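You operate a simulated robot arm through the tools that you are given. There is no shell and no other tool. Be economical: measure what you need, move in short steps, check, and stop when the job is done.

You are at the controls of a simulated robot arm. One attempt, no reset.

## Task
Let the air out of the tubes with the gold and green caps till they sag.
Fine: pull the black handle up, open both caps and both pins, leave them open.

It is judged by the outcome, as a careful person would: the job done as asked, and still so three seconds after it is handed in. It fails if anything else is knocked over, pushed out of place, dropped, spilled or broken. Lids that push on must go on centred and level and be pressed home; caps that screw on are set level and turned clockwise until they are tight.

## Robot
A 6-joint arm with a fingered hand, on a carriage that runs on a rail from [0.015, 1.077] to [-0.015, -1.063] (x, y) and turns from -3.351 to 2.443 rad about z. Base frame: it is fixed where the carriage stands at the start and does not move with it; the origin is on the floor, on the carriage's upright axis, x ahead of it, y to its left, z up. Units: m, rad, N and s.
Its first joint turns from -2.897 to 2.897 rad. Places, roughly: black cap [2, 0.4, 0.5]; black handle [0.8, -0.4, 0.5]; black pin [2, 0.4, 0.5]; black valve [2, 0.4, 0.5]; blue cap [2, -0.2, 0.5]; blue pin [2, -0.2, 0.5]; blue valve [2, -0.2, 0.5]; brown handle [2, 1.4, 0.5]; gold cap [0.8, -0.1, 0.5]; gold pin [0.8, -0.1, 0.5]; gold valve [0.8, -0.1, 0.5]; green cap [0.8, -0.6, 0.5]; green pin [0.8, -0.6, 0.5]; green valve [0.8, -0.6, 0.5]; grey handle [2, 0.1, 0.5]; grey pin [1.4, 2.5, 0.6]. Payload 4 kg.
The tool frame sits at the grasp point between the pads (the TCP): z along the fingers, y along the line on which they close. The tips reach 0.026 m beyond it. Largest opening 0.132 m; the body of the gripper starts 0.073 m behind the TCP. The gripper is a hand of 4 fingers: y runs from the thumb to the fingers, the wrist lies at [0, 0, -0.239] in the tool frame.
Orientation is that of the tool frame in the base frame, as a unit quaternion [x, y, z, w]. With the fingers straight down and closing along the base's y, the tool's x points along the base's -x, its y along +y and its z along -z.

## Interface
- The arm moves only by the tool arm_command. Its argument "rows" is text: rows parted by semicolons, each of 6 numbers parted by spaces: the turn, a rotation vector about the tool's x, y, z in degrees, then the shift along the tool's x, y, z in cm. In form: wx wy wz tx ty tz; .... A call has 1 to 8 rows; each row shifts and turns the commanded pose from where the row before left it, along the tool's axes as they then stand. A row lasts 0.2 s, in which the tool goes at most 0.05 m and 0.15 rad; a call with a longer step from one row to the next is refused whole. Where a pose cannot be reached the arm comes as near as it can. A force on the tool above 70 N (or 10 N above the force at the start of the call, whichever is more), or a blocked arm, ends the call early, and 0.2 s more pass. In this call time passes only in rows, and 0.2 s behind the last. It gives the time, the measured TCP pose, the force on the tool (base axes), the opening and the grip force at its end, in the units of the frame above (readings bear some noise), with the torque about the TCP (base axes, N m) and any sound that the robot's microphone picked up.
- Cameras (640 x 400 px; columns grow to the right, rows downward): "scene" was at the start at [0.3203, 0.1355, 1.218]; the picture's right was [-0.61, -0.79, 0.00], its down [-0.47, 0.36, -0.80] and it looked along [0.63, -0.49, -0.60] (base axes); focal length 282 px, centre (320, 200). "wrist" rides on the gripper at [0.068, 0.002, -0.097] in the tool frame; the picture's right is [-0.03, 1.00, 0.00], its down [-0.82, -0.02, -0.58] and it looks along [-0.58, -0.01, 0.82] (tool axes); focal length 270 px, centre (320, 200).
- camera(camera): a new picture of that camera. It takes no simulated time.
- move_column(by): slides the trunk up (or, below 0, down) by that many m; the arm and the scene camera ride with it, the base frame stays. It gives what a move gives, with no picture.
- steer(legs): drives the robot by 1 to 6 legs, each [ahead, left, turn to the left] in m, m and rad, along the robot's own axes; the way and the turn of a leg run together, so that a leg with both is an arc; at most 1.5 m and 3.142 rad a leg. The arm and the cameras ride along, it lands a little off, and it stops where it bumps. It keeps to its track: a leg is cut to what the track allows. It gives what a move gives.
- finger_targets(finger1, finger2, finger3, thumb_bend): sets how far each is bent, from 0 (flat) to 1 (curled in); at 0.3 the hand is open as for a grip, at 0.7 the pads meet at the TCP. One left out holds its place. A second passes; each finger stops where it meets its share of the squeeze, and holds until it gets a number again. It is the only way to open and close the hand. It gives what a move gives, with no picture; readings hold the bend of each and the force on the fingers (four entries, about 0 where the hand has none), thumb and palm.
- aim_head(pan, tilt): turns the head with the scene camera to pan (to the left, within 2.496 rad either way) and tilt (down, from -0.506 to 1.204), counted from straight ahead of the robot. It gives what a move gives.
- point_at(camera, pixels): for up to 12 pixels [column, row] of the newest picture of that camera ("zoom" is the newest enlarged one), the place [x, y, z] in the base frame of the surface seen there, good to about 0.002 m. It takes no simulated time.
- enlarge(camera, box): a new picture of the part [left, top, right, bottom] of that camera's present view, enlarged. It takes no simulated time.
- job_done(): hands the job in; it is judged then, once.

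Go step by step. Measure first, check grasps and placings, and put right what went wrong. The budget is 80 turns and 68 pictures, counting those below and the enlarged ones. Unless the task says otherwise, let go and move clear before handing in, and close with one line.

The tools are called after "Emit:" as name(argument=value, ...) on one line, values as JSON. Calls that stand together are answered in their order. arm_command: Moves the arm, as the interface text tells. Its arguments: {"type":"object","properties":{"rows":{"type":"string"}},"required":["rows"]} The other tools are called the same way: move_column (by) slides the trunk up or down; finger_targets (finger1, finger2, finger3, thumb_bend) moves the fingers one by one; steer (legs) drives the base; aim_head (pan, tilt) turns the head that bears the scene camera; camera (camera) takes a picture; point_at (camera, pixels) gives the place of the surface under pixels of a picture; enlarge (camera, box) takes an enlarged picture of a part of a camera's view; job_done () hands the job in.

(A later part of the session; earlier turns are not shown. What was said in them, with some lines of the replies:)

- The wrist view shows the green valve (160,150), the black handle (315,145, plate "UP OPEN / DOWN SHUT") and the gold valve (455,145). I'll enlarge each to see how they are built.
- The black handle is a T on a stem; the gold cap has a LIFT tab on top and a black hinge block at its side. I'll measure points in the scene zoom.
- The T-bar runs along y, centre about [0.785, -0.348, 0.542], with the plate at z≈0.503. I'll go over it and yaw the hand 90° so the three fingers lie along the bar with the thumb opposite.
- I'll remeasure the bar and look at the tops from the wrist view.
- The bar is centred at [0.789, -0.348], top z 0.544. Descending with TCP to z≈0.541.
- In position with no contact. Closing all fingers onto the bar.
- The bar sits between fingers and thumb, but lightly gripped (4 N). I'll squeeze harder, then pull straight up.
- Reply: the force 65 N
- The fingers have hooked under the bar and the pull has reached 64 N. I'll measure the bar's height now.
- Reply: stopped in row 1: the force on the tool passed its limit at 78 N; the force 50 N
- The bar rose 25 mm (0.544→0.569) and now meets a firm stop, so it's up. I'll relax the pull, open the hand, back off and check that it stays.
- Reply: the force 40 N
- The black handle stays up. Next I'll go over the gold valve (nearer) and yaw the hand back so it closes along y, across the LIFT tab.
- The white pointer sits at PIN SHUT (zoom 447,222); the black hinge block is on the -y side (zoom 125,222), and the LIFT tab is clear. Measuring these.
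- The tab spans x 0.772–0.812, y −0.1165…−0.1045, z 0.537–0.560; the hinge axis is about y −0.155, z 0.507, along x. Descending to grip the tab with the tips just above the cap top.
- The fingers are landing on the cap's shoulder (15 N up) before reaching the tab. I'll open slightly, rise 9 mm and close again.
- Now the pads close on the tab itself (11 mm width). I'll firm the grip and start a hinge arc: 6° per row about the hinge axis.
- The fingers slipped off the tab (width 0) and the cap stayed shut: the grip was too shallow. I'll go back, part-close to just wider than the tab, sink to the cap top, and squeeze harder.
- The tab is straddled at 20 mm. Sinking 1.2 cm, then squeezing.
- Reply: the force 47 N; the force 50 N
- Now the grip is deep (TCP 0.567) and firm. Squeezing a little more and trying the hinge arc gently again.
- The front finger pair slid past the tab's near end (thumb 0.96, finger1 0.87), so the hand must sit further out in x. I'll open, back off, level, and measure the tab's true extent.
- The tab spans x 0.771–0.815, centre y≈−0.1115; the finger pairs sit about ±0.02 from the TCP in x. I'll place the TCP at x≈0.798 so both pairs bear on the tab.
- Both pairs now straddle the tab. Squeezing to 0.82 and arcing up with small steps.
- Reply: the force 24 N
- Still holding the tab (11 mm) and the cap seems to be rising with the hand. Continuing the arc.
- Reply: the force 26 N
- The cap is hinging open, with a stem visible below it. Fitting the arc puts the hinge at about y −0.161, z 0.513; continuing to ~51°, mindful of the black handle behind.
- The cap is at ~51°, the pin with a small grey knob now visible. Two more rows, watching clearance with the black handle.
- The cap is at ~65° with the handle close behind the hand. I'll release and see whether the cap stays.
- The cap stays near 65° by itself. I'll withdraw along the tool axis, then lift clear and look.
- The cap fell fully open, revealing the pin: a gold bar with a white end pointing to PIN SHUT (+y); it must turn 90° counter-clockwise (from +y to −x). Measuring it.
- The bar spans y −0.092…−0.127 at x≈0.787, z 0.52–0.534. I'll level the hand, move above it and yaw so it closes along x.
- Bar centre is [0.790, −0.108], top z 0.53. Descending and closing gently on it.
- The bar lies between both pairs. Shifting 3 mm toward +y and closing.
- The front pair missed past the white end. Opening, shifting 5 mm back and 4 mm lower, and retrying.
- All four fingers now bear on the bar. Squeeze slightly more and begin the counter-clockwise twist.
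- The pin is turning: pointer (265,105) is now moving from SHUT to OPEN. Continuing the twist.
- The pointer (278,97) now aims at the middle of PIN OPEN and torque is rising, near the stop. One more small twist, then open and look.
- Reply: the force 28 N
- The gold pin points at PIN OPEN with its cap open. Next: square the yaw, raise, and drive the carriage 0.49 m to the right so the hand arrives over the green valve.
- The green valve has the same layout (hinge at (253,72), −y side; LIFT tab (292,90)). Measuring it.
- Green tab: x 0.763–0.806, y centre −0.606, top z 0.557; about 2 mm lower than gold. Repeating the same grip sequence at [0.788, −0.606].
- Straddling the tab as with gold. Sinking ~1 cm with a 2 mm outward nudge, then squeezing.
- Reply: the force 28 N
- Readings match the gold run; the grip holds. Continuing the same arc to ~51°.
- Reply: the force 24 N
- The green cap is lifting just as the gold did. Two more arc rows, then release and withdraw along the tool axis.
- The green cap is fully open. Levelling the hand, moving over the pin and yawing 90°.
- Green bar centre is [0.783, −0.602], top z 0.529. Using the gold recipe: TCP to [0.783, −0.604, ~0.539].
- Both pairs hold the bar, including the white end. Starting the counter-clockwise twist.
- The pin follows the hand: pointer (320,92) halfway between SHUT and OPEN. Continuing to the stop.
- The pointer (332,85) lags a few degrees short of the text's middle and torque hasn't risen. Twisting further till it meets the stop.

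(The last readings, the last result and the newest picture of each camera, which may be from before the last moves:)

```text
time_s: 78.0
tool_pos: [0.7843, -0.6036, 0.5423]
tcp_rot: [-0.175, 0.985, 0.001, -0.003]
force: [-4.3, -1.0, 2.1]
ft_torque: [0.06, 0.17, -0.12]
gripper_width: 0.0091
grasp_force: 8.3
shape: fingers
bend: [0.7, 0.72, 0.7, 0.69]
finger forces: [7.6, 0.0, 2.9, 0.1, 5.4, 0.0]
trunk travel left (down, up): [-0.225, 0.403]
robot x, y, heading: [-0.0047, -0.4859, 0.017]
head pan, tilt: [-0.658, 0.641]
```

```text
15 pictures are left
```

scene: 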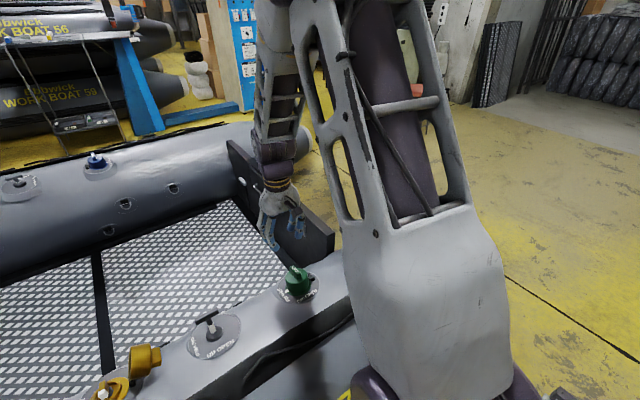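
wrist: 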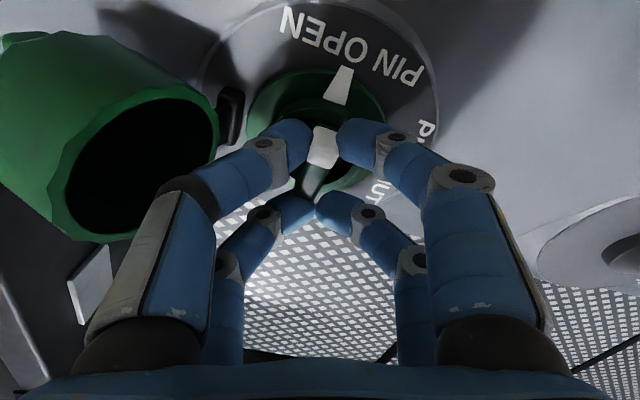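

The pointer (340,85) is now at the middle of PIN OPEN. A last small twist to be sure of the stop, then release, rise and look.

Emit:
arm_command(rows="0 0 -5 0 0 0; 0 0 -5 0 0 0")

Emit:
finger_targets(finger1=0.55, finger2=0.55, finger3=0.55, thumb_bend=0.55)

Emit:
arm_command(rows="0 0 0 0 0 -4; 0 0 0 0 0 -5; 0 0 0 0 0 -5; 0 0 0 0 0 -5")

Emit:
enlarge(camera="wrist", box=[200, 0, 440, 150])

Emit:
camera(camera="scene")

```text
time_s: 78.6
tool_pos: [0.7836, -0.6038, 0.5404]
tcp_rot: [-0.26, 0.966, 0.001, -0.004]
force: [-2.2, 4.7, 5.7]
ft_torque: [0.11, 0.21, -0.23]
gripper_width: 0.0102
grasp_force: 8.5
shape: fingers
bend: [0.7, 0.72, 0.71, 0.71]
finger forces: [9.8, 0.0, 2.8, 0.0, 4.0, 0.1]
trunk travel left (down, up): [-0.225, 0.403]
robot x, y, heading: [-0.0048, -0.483, 0.018]
head pan, tilt: [-0.658, 0.641]
```

```text
time_s: 79.6
tool_pos: [0.7837, -0.605, 0.5395]
tcp_rot: [-0.26, 0.966, 0.002, -0.003]
force: [0.7, -0.1, 1.1]
ft_torque: [0.0, 0.02, 0.01]
gripper_width: 0.0485
grasp_force: 0.1
shape: fingers
bend: [0.55, 0.55, 0.55, 0.55]
finger forces: [0.0, 0.0, 0.0, 0.1, 0.1, 0.0]
trunk travel left (down, up): [-0.225, 0.403]
robot x, y, heading: [-0.0074, -0.4883, 0.017]
head pan, tilt: [-0.658, 0.641]
```

```text
time_s: 80.6
tool_pos: [0.7859, -0.6062, 0.7324]
tcp_rot: [-0.26, 0.966, 0.001, -0.004]
force: [0.1, -0.5, -0.2]
ft_torque: [-0.01, 0.01, -0.01]
gripper_width: 0.0486
grasp_force: 0.1
shape: fingers
bend: [0.55, 0.55, 0.55, 0.55]
finger forces: [0.0, 0.1, 0.1, 0.1, 0.0, 0.0]
trunk travel left (down, up): [-0.225, 0.403]
robot x, y, heading: [-0.0044, -0.4821, 0.019]
head pan, tilt: [-0.658, 0.641]
```

```text
2.67 times, centred on (320, 75) of wrist
```

zoom: 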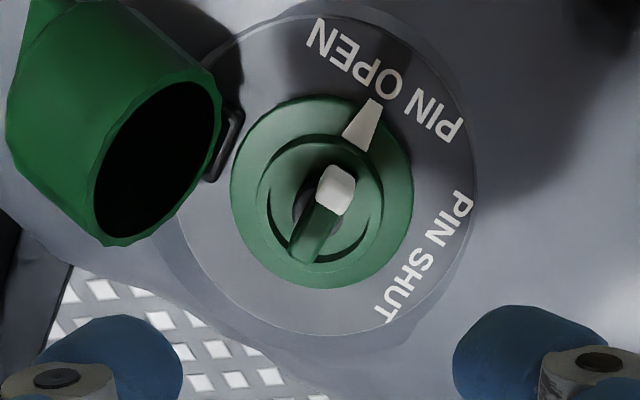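

```text
13 pictures are left
```

scene: 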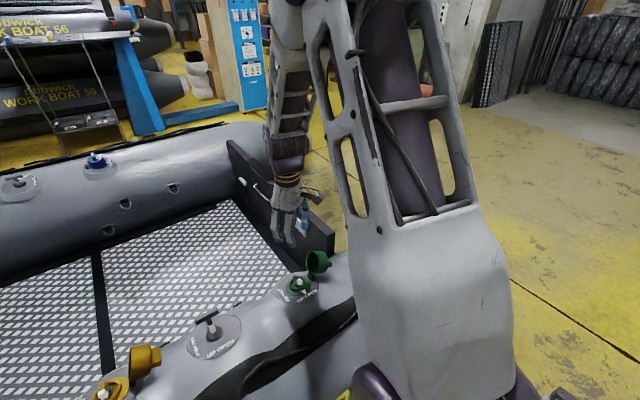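

Both caps are open and both pins point to OPEN; the near tube already looks slacker. I'll check the pointer angle, move the hand up, turn the head to the gold side, and give it time to deflate.

Emit:
point_at(camera="zoom", pixels=[[374, 104], [355, 145], [240, 195], [408, 170], [322, 98], [320, 283]])

Emit:
arm_command(rows="0 0 8 0 0 -4; 0 0 8 0 0 -4; 0 0 8 0 0 -2; 0 0 6 0 0 0; 0 0 0 0 0 0; 0 0 0 0 0 0; 0 0 0 0 0 0; 0 0 0 0 0 0")

Emit:
aim_head(pan=-0.1, tilt=0.75)

Emit:
camera(camera="scene")

```text
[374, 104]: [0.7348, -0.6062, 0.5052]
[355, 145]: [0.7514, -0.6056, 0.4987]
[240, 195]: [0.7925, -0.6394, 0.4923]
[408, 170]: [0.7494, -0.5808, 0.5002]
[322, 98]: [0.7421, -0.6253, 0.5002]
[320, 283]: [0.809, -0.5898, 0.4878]
```

```text
time_s: 82.4
tool_pos: [0.7838, -0.6054, 0.8302]
tcp_rot: [0.0, 1.0, 0.0, -0.004]
force: [1.2, 0.0, 0.0]
ft_torque: [0.01, 0.02, 0.01]
gripper_width: 0.0486
grasp_force: 0.0
shape: fingers
bend: [0.55, 0.55, 0.55, 0.55]
finger forces: [0.0, 0.0, 0.0, 0.0, 0.1, 0.1]
trunk travel left (down, up): [-0.225, 0.403]
robot x, y, heading: [-0.0052, -0.484, 0.022]
head pan, tilt: [-0.658, 0.641]
```

```text
time_s: 83.4
tool_pos: [0.7849, -0.6056, 0.829]
tcp_rot: [0.001, 1.0, 0.001, -0.004]
force: [-0.3, -0.5, 0.2]
ft_torque: [0.01, -0.01, -0.01]
gripper_width: 0.0482
grasp_force: 0.1
shape: fingers
bend: [0.55, 0.55, 0.55, 0.55]
finger forces: [0.0, 0.0, 0.0, 0.0, 0.1, 0.0]
trunk travel left (down, up): [-0.225, 0.403]
robot x, y, heading: [-0.0057, -0.4862, 0.025]
head pan, tilt: [-0.099, 0.75]
```

```text
12 pictures are left
```

scene: 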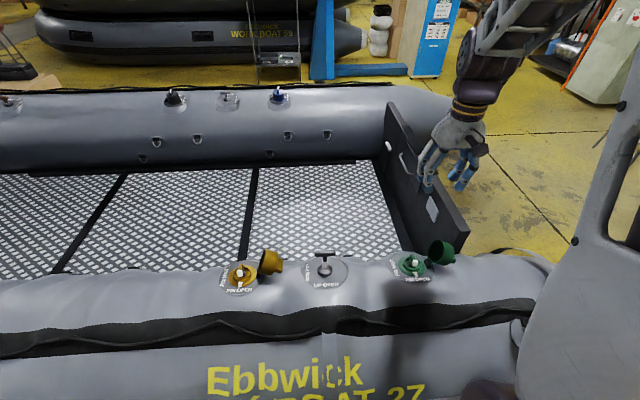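

The green pointer is within ~3° of the OPEN direction. The near tube shows wrinkles; I'll record heights, wait with idle rows, and compare.

Emit:
point_at(camera="scene", pixels=[[240, 290], [323, 285], [415, 278], [100, 300], [180, 310], [370, 295]])

Emit:
arm_command(rows="0 0 0 0 0 0; 0 0 0 0 0 0; 0 0 0 0 0 0; 0 0 0 0 0 0; 0 0 0 0 0 0; 0 0 0 0 0 0; 0 0 0 0 0 0; 0 0 0 0 0 0")

Emit:
arm_command(rows="0 0 0 0 0 0; 0 0 0 0 0 0; 0 0 0 0 0 0; 0 0 0 0 0 0; 0 0 0 0 0 0; 0 0 0 0 0 0; 0 0 0 0 0 0; 0 0 0 0 0 0")

Emit:
arm_command(rows="0 0 0 0 0 0; 0 0 0 0 0 0; 0 0 0 0 0 0; 0 0 0 0 0 0; 0 0 0 0 0 0; 0 0 0 0 0 0; 0 0 0 0 0 0; 0 0 0 0 0 0")

Emit:
camera(camera="scene")

Emit:
point_at(camera="scene", pixels=[[240, 290], [323, 285], [415, 278], [100, 300], [180, 310], [370, 295]])

```text
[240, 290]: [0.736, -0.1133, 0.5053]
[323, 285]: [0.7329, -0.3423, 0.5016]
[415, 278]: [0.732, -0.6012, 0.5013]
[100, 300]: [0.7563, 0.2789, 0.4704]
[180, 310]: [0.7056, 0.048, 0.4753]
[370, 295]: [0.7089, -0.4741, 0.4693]
```

```text
time_s: 85.2
tool_pos: [0.7848, -0.6051, 0.8303]
tcp_rot: [0.0, 1.0, 0.0, -0.003]
force: [-0.8, 0.0, -0.2]
ft_torque: [-0.01, -0.02, 0.0]
gripper_width: 0.0486
grasp_force: 0.0
shape: fingers
bend: [0.55, 0.55, 0.55, 0.55]
finger forces: [0.0, 0.0, 0.1, 0.1, 0.0, 0.0]
trunk travel left (down, up): [-0.225, 0.403]
robot x, y, heading: [-0.0068, -0.4819, 0.015]
head pan, tilt: [-0.099, 0.75]
```

```text
time_s: 87.0
tool_pos: [0.7846, -0.6043, 0.8311]
tcp_rot: [0.0, 1.0, 0.001, -0.004]
force: [0.2, 0.3, 0.0]
ft_torque: [0.01, 0.0, 0.01]
gripper_width: 0.0488
grasp_force: 0.1
shape: fingers
bend: [0.55, 0.55, 0.55, 0.55]
finger forces: [0.0, 0.0, 0.0, 0.0, 0.0, 0.1]
trunk travel left (down, up): [-0.225, 0.403]
robot x, y, heading: [-0.0069, -0.4836, 0.022]
head pan, tilt: [-0.099, 0.75]
```

```text
time_s: 88.8
tool_pos: [0.7851, -0.6046, 0.8308]
tcp_rot: [0.0, 1.0, 0.001, -0.004]
force: [-0.6, 0.0, -0.4]
ft_torque: [0.02, 0.01, -0.02]
gripper_width: 0.0485
grasp_force: 0.1
shape: fingers
bend: [0.55, 0.55, 0.55, 0.55]
finger forces: [0.1, 0.1, 0.0, 0.0, 0.0, 0.1]
trunk travel left (down, up): [-0.225, 0.403]
robot x, y, heading: [-0.0074, -0.486, 0.016]
head pan, tilt: [-0.099, 0.75]
```

```text
11 pictures are left
```

scene: 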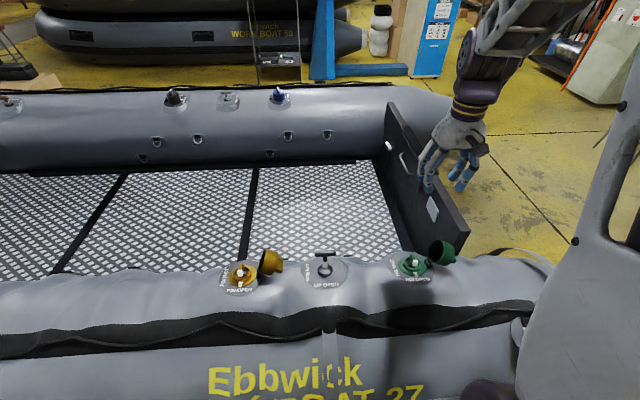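

```text
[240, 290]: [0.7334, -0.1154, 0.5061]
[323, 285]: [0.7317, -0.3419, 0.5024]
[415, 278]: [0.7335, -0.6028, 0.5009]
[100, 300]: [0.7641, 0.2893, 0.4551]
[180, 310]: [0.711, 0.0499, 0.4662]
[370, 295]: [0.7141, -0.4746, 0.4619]
```

The tube is sinking (e.g. 0.470→0.455 in 5 s) while the valve plates stay put. Waiting more so both tubes clearly sag.

Emit:
arm_command(rows="0 0 0 0 0 0; 0 0 0 0 0 0; 0 0 0 0 0 0; 0 0 0 0 0 0; 0 0 0 0 0 0; 0 0 0 0 0 0; 0 0 0 0 0 0; 0 0 0 0 0 0")

Emit:
arm_command(rows="0 0 0 0 0 0; 0 0 0 0 0 0; 0 0 0 0 0 0; 0 0 0 0 0 0; 0 0 0 0 0 0; 0 0 0 0 0 0; 0 0 0 0 0 0; 0 0 0 0 0 0")

Emit:
arm_command(rows="0 0 0 0 0 0; 0 0 0 0 0 0; 0 0 0 0 0 0; 0 0 0 0 0 0; 0 0 0 0 0 0; 0 0 0 0 0 0; 0 0 0 0 0 0; 0 0 0 0 0 0")

Emit:
arm_command(rows="0 0 0 0 0 0; 0 0 0 0 0 0; 0 0 0 0 0 0; 0 0 0 0 0 0; 0 0 0 0 0 0; 0 0 0 0 0 0; 0 0 0 0 0 0; 0 0 0 0 0 0")

Emit:
arm_command(rows="0 0 0 0 0 0; 0 0 0 0 0 0; 0 0 0 0 0 0; 0 0 0 0 0 0; 0 0 0 0 0 0; 0 0 0 0 0 0; 0 0 0 0 0 0; 0 0 0 0 0 0")

Emit:
arm_command(rows="0 0 0 0 0 0; 0 0 0 0 0 0; 0 0 0 0 0 0; 0 0 0 0 0 0; 0 0 0 0 0 0; 0 0 0 0 0 0; 0 0 0 0 0 0; 0 0 0 0 0 0")

Emit:
camera(camera="scene")

Emit:
point_at(camera="scene", pixels=[[240, 290], [323, 285], [415, 278], [100, 300], [180, 310], [370, 295], [500, 285]])

```text
time_s: 90.6
tool_pos: [0.7857, -0.6042, 0.8299]
tcp_rot: [0.0, 1.0, 0.001, -0.004]
force: [-0.1, 0.3, 0.2]
ft_torque: [0.04, -0.02, 0.03]
gripper_width: 0.0487
grasp_force: 0.1
shape: fingers
bend: [0.55, 0.55, 0.55, 0.55]
finger forces: [0.0, 0.1, 0.0, 0.1, 0.0, 0.1]
trunk travel left (down, up): [-0.225, 0.403]
robot x, y, heading: [-0.0043, -0.4887, 0.02]
head pan, tilt: [-0.099, 0.75]
```

```text
time_s: 92.4
tool_pos: [0.7853, -0.6054, 0.831]
tcp_rot: [0.0, 1.0, 0.0, -0.004]
force: [0.0, 0.4, -0.6]
ft_torque: [0.05, -0.06, -0.03]
gripper_width: 0.0486
grasp_force: 0.1
shape: fingers
bend: [0.55, 0.55, 0.55, 0.55]
finger forces: [0.1, 0.0, 0.0, 0.0, 0.0, 0.0]
trunk travel left (down, up): [-0.225, 0.403]
robot x, y, heading: [-0.0098, -0.4826, 0.015]
head pan, tilt: [-0.099, 0.75]
```

```text
time_s: 94.2
tool_pos: [0.7857, -0.6056, 0.8303]
tcp_rot: [0.001, 1.0, 0.0, -0.004]
force: [0.5, 0.2, 0.1]
ft_torque: [-0.01, 0.0, -0.01]
gripper_width: 0.0486
grasp_force: 0.0
shape: fingers
bend: [0.55, 0.55, 0.55, 0.55]
finger forces: [0.0, 0.1, 0.0, 0.0, 0.0, 0.0]
trunk travel left (down, up): [-0.225, 0.403]
robot x, y, heading: [-0.0053, -0.4863, 0.017]
head pan, tilt: [-0.099, 0.75]
```

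```text
time_s: 96.0
tool_pos: [0.7853, -0.6054, 0.83]
tcp_rot: [0.0, 1.0, 0.0, -0.003]
force: [-0.1, 0.9, 0.8]
ft_torque: [0.03, 0.0, -0.01]
gripper_width: 0.0487
grasp_force: 0.1
shape: fingers
bend: [0.55, 0.55, 0.55, 0.55]
finger forces: [0.0, 0.2, 0.1, 0.1, 0.0, 0.0]
trunk travel left (down, up): [-0.225, 0.403]
robot x, y, heading: [-0.0073, -0.4821, 0.02]
head pan, tilt: [-0.099, 0.75]
```

```text
time_s: 97.8
tool_pos: [0.7846, -0.6053, 0.8304]
tcp_rot: [0.0, 1.0, 0.001, -0.003]
force: [-1.0, -0.7, 0.6]
ft_torque: [0.02, 0.02, 0.01]
gripper_width: 0.0488
grasp_force: 0.0
shape: fingers
bend: [0.55, 0.55, 0.55, 0.55]
finger forces: [0.1, 0.0, 0.0, 0.1, 0.0, 0.1]
trunk travel left (down, up): [-0.225, 0.403]
robot x, y, heading: [-0.0083, -0.4859, 0.01]
head pan, tilt: [-0.099, 0.75]
```

```text
time_s: 99.6
tool_pos: [0.7855, -0.6042, 0.8312]
tcp_rot: [-0.001, 1.0, 0.001, -0.004]
force: [0.4, 0.7, 0.2]
ft_torque: [0.02, -0.02, -0.01]
gripper_width: 0.0486
grasp_force: 0.0
shape: fingers
bend: [0.55, 0.55, 0.55, 0.55]
finger forces: [0.0, 0.0, 0.0, 0.1, 0.0, 0.0]
trunk travel left (down, up): [-0.225, 0.403]
robot x, y, heading: [-0.0052, -0.484, 0.019]
head pan, tilt: [-0.099, 0.75]
```

```text
10 pictures are left
```

scene: 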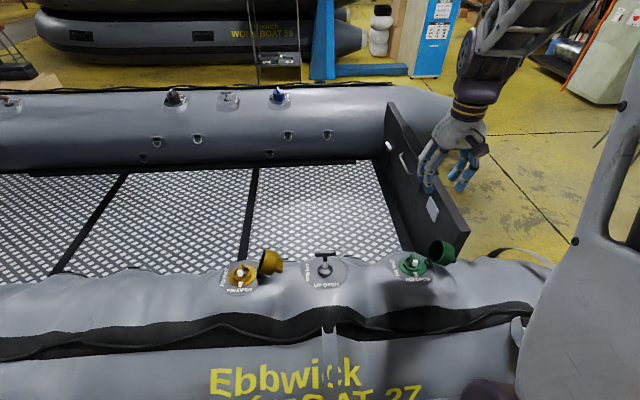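

```text
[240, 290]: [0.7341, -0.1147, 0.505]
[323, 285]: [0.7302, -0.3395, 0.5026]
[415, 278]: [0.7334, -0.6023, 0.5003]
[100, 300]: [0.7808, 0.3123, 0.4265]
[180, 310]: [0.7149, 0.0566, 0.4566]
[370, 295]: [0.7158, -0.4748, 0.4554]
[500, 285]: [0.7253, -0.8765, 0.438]
```

Clear sagging on both sides of the valves (0.470→0.427 at one spot). One more wait to see it settle, with a close check of the valves.

Emit:
arm_command(rows="0 0 0 0 0 0; 0 0 0 0 0 0; 0 0 0 0 0 0; 0 0 0 0 0 0; 0 0 0 0 0 0; 0 0 0 0 0 0; 0 0 0 0 0 0; 0 0 0 0 0 0")

Emit:
arm_command(rows="0 0 0 0 0 0; 0 0 0 0 0 0; 0 0 0 0 0 0; 0 0 0 0 0 0; 0 0 0 0 0 0; 0 0 0 0 0 0; 0 0 0 0 0 0; 0 0 0 0 0 0")

Emit:
arm_command(rows="0 0 0 0 0 0; 0 0 0 0 0 0; 0 0 0 0 0 0; 0 0 0 0 0 0; 0 0 0 0 0 0; 0 0 0 0 0 0; 0 0 0 0 0 0; 0 0 0 0 0 0")

Emit:
arm_command(rows="0 0 0 0 0 0; 0 0 0 0 0 0; 0 0 0 0 0 0; 0 0 0 0 0 0; 0 0 0 0 0 0; 0 0 0 0 0 0; 0 0 0 0 0 0; 0 0 0 0 0 0")

Emit:
arm_command(rows="0 0 0 0 0 0; 0 0 0 0 0 0; 0 0 0 0 0 0; 0 0 0 0 0 0; 0 0 0 0 0 0; 0 0 0 0 0 0; 0 0 0 0 0 0; 0 0 0 0 0 0")

Emit:
arm_command(rows="0 0 0 0 0 0; 0 0 0 0 0 0; 0 0 0 0 0 0; 0 0 0 0 0 0; 0 0 0 0 0 0; 0 0 0 0 0 0; 0 0 0 0 0 0; 0 0 0 0 0 0")

Emit:
camera(camera="scene")

Emit:
point_at(camera="scene", pixels=[[100, 300], [180, 310], [370, 295], [500, 285]])

Emit:
enlarge(camera="scene", box=[210, 220, 470, 320])

```text
time_s: 101.4
tool_pos: [0.7853, -0.6048, 0.8303]
tcp_rot: [0.0, 1.0, 0.0, -0.004]
force: [-0.4, 0.0, -0.6]
ft_torque: [0.0, -0.02, -0.01]
gripper_width: 0.0486
grasp_force: 0.1
shape: fingers
bend: [0.55, 0.55, 0.55, 0.55]
finger forces: [0.0, 0.1, 0.0, 0.0, 0.0, 0.1]
trunk travel left (down, up): [-0.225, 0.403]
robot x, y, heading: [-0.0103, -0.4834, 0.015]
head pan, tilt: [-0.099, 0.75]
```

```text
time_s: 103.2
tool_pos: [0.7849, -0.6045, 0.8311]
tcp_rot: [-0.001, 1.0, 0.0, -0.004]
force: [0.6, -0.3, 0.9]
ft_torque: [0.01, -0.02, 0.01]
gripper_width: 0.0489
grasp_force: 0.0
shape: fingers
bend: [0.55, 0.55, 0.55, 0.55]
finger forces: [0.0, 0.0, 0.1, 0.0, 0.0, 0.0]
trunk travel left (down, up): [-0.225, 0.403]
robot x, y, heading: [-0.0042, -0.4844, 0.015]
head pan, tilt: [-0.099, 0.75]
```

```text
time_s: 105.0
tool_pos: [0.7841, -0.6042, 0.8304]
tcp_rot: [0.0, 1.0, 0.001, -0.004]
force: [0.0, -0.2, -0.7]
ft_torque: [0.03, 0.04, -0.01]
gripper_width: 0.0486
grasp_force: 0.1
shape: fingers
bend: [0.55, 0.55, 0.55, 0.55]
finger forces: [0.0, 0.1, 0.0, 0.1, 0.0, 0.0]
trunk travel left (down, up): [-0.225, 0.403]
robot x, y, heading: [-0.0038, -0.488, 0.019]
head pan, tilt: [-0.099, 0.75]
```

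```text
time_s: 106.8
tool_pos: [0.7845, -0.6055, 0.8313]
tcp_rot: [0.0, 1.0, 0.001, -0.003]
force: [0.8, 0.6, -0.1]
ft_torque: [0.02, 0.0, -0.03]
gripper_width: 0.0488
grasp_force: 0.0
shape: fingers
bend: [0.55, 0.55, 0.55, 0.55]
finger forces: [0.0, 0.1, 0.0, 0.0, 0.1, 0.1]
trunk travel left (down, up): [-0.225, 0.403]
robot x, y, heading: [-0.0064, -0.488, 0.013]
head pan, tilt: [-0.099, 0.75]
```

```text
time_s: 108.6
tool_pos: [0.7846, -0.6052, 0.8296]
tcp_rot: [0.0, 1.0, 0.001, -0.004]
force: [0.0, -0.2, -0.1]
ft_torque: [0.0, 0.0, -0.01]
gripper_width: 0.0487
grasp_force: 0.3
shape: fingers
bend: [0.55, 0.55, 0.55, 0.55]
finger forces: [0.0, 0.0, 0.0, 0.1, 0.0, 0.0]
trunk travel left (down, up): [-0.225, 0.403]
robot x, y, heading: [-0.0077, -0.4819, 0.019]
head pan, tilt: [-0.099, 0.75]
```

```text
time_s: 110.4
tool_pos: [0.7855, -0.605, 0.8305]
tcp_rot: [0.0, 1.0, 0.0, -0.003]
force: [0.2, 0.4, 0.2]
ft_torque: [-0.01, 0.0, 0.01]
gripper_width: 0.0486
grasp_force: 0.0
shape: fingers
bend: [0.55, 0.55, 0.55, 0.55]
finger forces: [0.1, 0.0, 0.0, 0.0, 0.0, 0.1]
trunk travel left (down, up): [-0.225, 0.403]
robot x, y, heading: [-0.0059, -0.4853, 0.022]
head pan, tilt: [-0.099, 0.75]
```

```text
9 pictures are left
```

scene: 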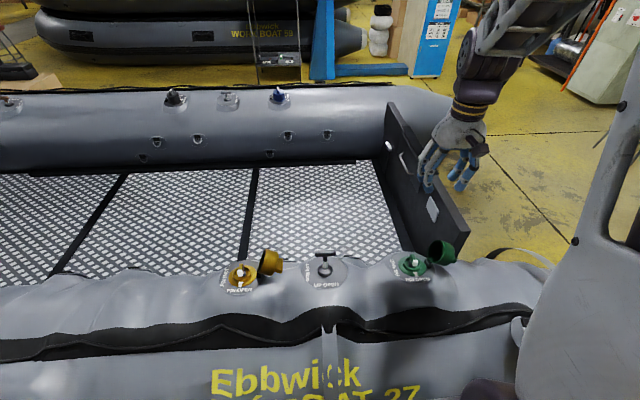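

```text
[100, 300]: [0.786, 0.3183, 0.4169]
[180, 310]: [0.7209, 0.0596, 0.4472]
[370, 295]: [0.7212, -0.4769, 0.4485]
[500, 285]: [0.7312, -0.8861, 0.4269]
```

```text
2.46 times, centred on (340, 270) of scene
```

zoom: 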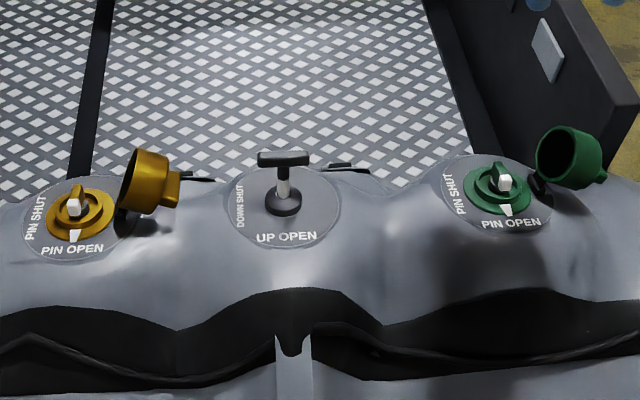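

Everything is open as asked and the tubes sag, still sinking slowly. One more wait to let it come nearer to rest.

Emit:
arm_command(rows="0 0 0 0 0 0; 0 0 0 0 0 0; 0 0 0 0 0 0; 0 0 0 0 0 0; 0 0 0 0 0 0; 0 0 0 0 0 0; 0 0 0 0 0 0; 0 0 0 0 0 0")

Emit:
arm_command(rows="0 0 0 0 0 0; 0 0 0 0 0 0; 0 0 0 0 0 0; 0 0 0 0 0 0; 0 0 0 0 0 0; 0 0 0 0 0 0; 0 0 0 0 0 0; 0 0 0 0 0 0")

Emit:
arm_command(rows="0 0 0 0 0 0; 0 0 0 0 0 0; 0 0 0 0 0 0; 0 0 0 0 0 0; 0 0 0 0 0 0; 0 0 0 0 0 0; 0 0 0 0 0 0; 0 0 0 0 0 0")

Emit:
arm_command(rows="0 0 0 0 0 0; 0 0 0 0 0 0; 0 0 0 0 0 0; 0 0 0 0 0 0; 0 0 0 0 0 0; 0 0 0 0 0 0; 0 0 0 0 0 0; 0 0 0 0 0 0")

Emit:
arm_command(rows="0 0 0 0 0 0; 0 0 0 0 0 0; 0 0 0 0 0 0; 0 0 0 0 0 0; 0 0 0 0 0 0; 0 0 0 0 0 0; 0 0 0 0 0 0; 0 0 0 0 0 0")

Emit:
arm_command(rows="0 0 0 0 0 0; 0 0 0 0 0 0; 0 0 0 0 0 0; 0 0 0 0 0 0; 0 0 0 0 0 0; 0 0 0 0 0 0; 0 0 0 0 0 0; 0 0 0 0 0 0")

Emit:
arm_command(rows="0 0 0 0 0 0; 0 0 0 0 0 0; 0 0 0 0 0 0; 0 0 0 0 0 0; 0 0 0 0 0 0; 0 0 0 0 0 0; 0 0 0 0 0 0; 0 0 0 0 0 0")

Emit:
arm_command(rows="0 0 0 0 0 0; 0 0 0 0 0 0; 0 0 0 0 0 0; 0 0 0 0 0 0; 0 0 0 0 0 0; 0 0 0 0 0 0; 0 0 0 0 0 0; 0 0 0 0 0 0")

Emit:
camera(camera="scene")

Emit:
point_at(camera="scene", pixels=[[100, 300], [180, 310], [370, 295], [500, 285]])

```text
time_s: 112.2
tool_pos: [0.7855, -0.6046, 0.8305]
tcp_rot: [0.0, 1.0, 0.0, -0.003]
force: [1.2, -0.4, 1.1]
ft_torque: [-0.02, 0.03, 0.0]
gripper_width: 0.0485
grasp_force: 0.1
shape: fingers
bend: [0.55, 0.55, 0.55, 0.55]
finger forces: [0.0, 0.1, 0.1, 0.1, 0.0, 0.1]
trunk travel left (down, up): [-0.225, 0.403]
robot x, y, heading: [-0.0061, -0.4866, 0.019]
head pan, tilt: [-0.099, 0.75]
```

```text
time_s: 114.0
tool_pos: [0.7849, -0.6048, 0.8306]
tcp_rot: [0.0, 1.0, 0.001, -0.004]
force: [1.0, -0.1, -0.3]
ft_torque: [0.0, 0.01, -0.01]
gripper_width: 0.0487
grasp_force: 0.1
shape: fingers
bend: [0.55, 0.55, 0.55, 0.55]
finger forces: [0.0, 0.0, 0.0, 0.1, 0.1, 0.0]
trunk travel left (down, up): [-0.225, 0.403]
robot x, y, heading: [-0.0063, -0.4866, 0.018]
head pan, tilt: [-0.099, 0.75]
```

```text
time_s: 115.8
tool_pos: [0.7848, -0.6053, 0.8305]
tcp_rot: [0.0, 1.0, 0.001, -0.004]
force: [-0.5, -0.4, 0.7]
ft_torque: [0.01, -0.02, -0.04]
gripper_width: 0.0485
grasp_force: 0.0
shape: fingers
bend: [0.55, 0.55, 0.55, 0.55]
finger forces: [0.0, 0.0, 0.0, 0.0, 0.0, 0.0]
trunk travel left (down, up): [-0.225, 0.403]
robot x, y, heading: [-0.0112, -0.4832, 0.014]
head pan, tilt: [-0.099, 0.75]
```

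```text
time_s: 117.6
tool_pos: [0.7848, -0.6055, 0.8308]
tcp_rot: [-0.001, 1.0, 0.001, -0.003]
force: [0.5, 0.4, 0.3]
ft_torque: [-0.02, -0.01, 0.0]
gripper_width: 0.0486
grasp_force: 0.1
shape: fingers
bend: [0.55, 0.55, 0.55, 0.55]
finger forces: [0.0, 0.1, 0.0, 0.0, 0.0, 0.0]
trunk travel left (down, up): [-0.225, 0.403]
robot x, y, heading: [-0.007, -0.4853, 0.017]
head pan, tilt: [-0.099, 0.75]
```

```text
time_s: 119.4
tool_pos: [0.7853, -0.6053, 0.8305]
tcp_rot: [0.0, 1.0, 0.0, -0.004]
force: [0.1, 0.5, 0.2]
ft_torque: [0.02, 0.0, 0.01]
gripper_width: 0.0484
grasp_force: 0.0
shape: fingers
bend: [0.55, 0.55, 0.55, 0.55]
finger forces: [0.0, 0.0, 0.0, 0.0, 0.0, 0.0]
trunk travel left (down, up): [-0.225, 0.403]
robot x, y, heading: [-0.0078, -0.4837, 0.018]
head pan, tilt: [-0.099, 0.75]
```

```text
time_s: 121.2
tool_pos: [0.7856, -0.6047, 0.8305]
tcp_rot: [0.0, 1.0, 0.001, -0.004]
force: [-0.2, 0.7, 0.7]
ft_torque: [0.0, 0.01, -0.03]
gripper_width: 0.0484
grasp_force: 0.0
shape: fingers
bend: [0.55, 0.55, 0.55, 0.55]
finger forces: [0.0, 0.1, 0.0, 0.0, 0.0, 0.0]
trunk travel left (down, up): [-0.225, 0.403]
robot x, y, heading: [-0.0063, -0.4805, 0.017]
head pan, tilt: [-0.099, 0.75]
```

```text
time_s: 123.0
tool_pos: [0.7859, -0.604, 0.8308]
tcp_rot: [0.0, 1.0, 0.001, -0.003]
force: [0.0, -0.7, 0.9]
ft_torque: [0.0, -0.01, 0.04]
gripper_width: 0.0485
grasp_force: 0.1
shape: fingers
bend: [0.55, 0.55, 0.55, 0.55]
finger forces: [0.0, 0.1, 0.0, 0.0, 0.0, 0.0]
trunk travel left (down, up): [-0.225, 0.403]
robot x, y, heading: [-0.009, -0.4841, 0.019]
head pan, tilt: [-0.099, 0.75]
```

```text
time_s: 124.8
tool_pos: [0.7845, -0.6049, 0.8302]
tcp_rot: [0.0, 1.0, 0.001, -0.004]
force: [-0.5, -0.9, 0.9]
ft_torque: [0.01, -0.01, 0.02]
gripper_width: 0.0486
grasp_force: 0.1
shape: fingers
bend: [0.55, 0.55, 0.55, 0.55]
finger forces: [0.1, 0.0, 0.0, 0.1, 0.0, 0.0]
trunk travel left (down, up): [-0.225, 0.403]
robot x, y, heading: [-0.0089, -0.4789, 0.017]
head pan, tilt: [-0.099, 0.75]
```

```text
7 pictures are left
```

scene: 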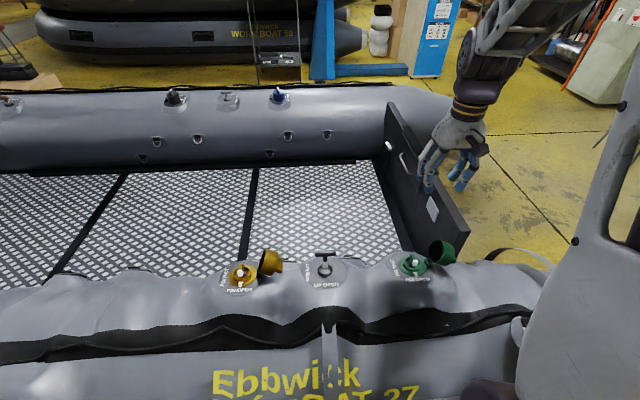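

```text
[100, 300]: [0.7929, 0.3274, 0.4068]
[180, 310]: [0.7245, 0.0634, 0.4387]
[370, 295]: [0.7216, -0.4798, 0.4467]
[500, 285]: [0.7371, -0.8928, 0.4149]
```

The sinking is slowing and both tubes sag plainly, with valves open and the hand clear. Handing in.

Emit:
job_done()

```text
The job is handed in.
```

The gold- and green-capped tubes are sagging: the black handle is up, both caps and both pins are open, and I left them that way with the hand clear; the tubes were still sinking slowly when I handed in.
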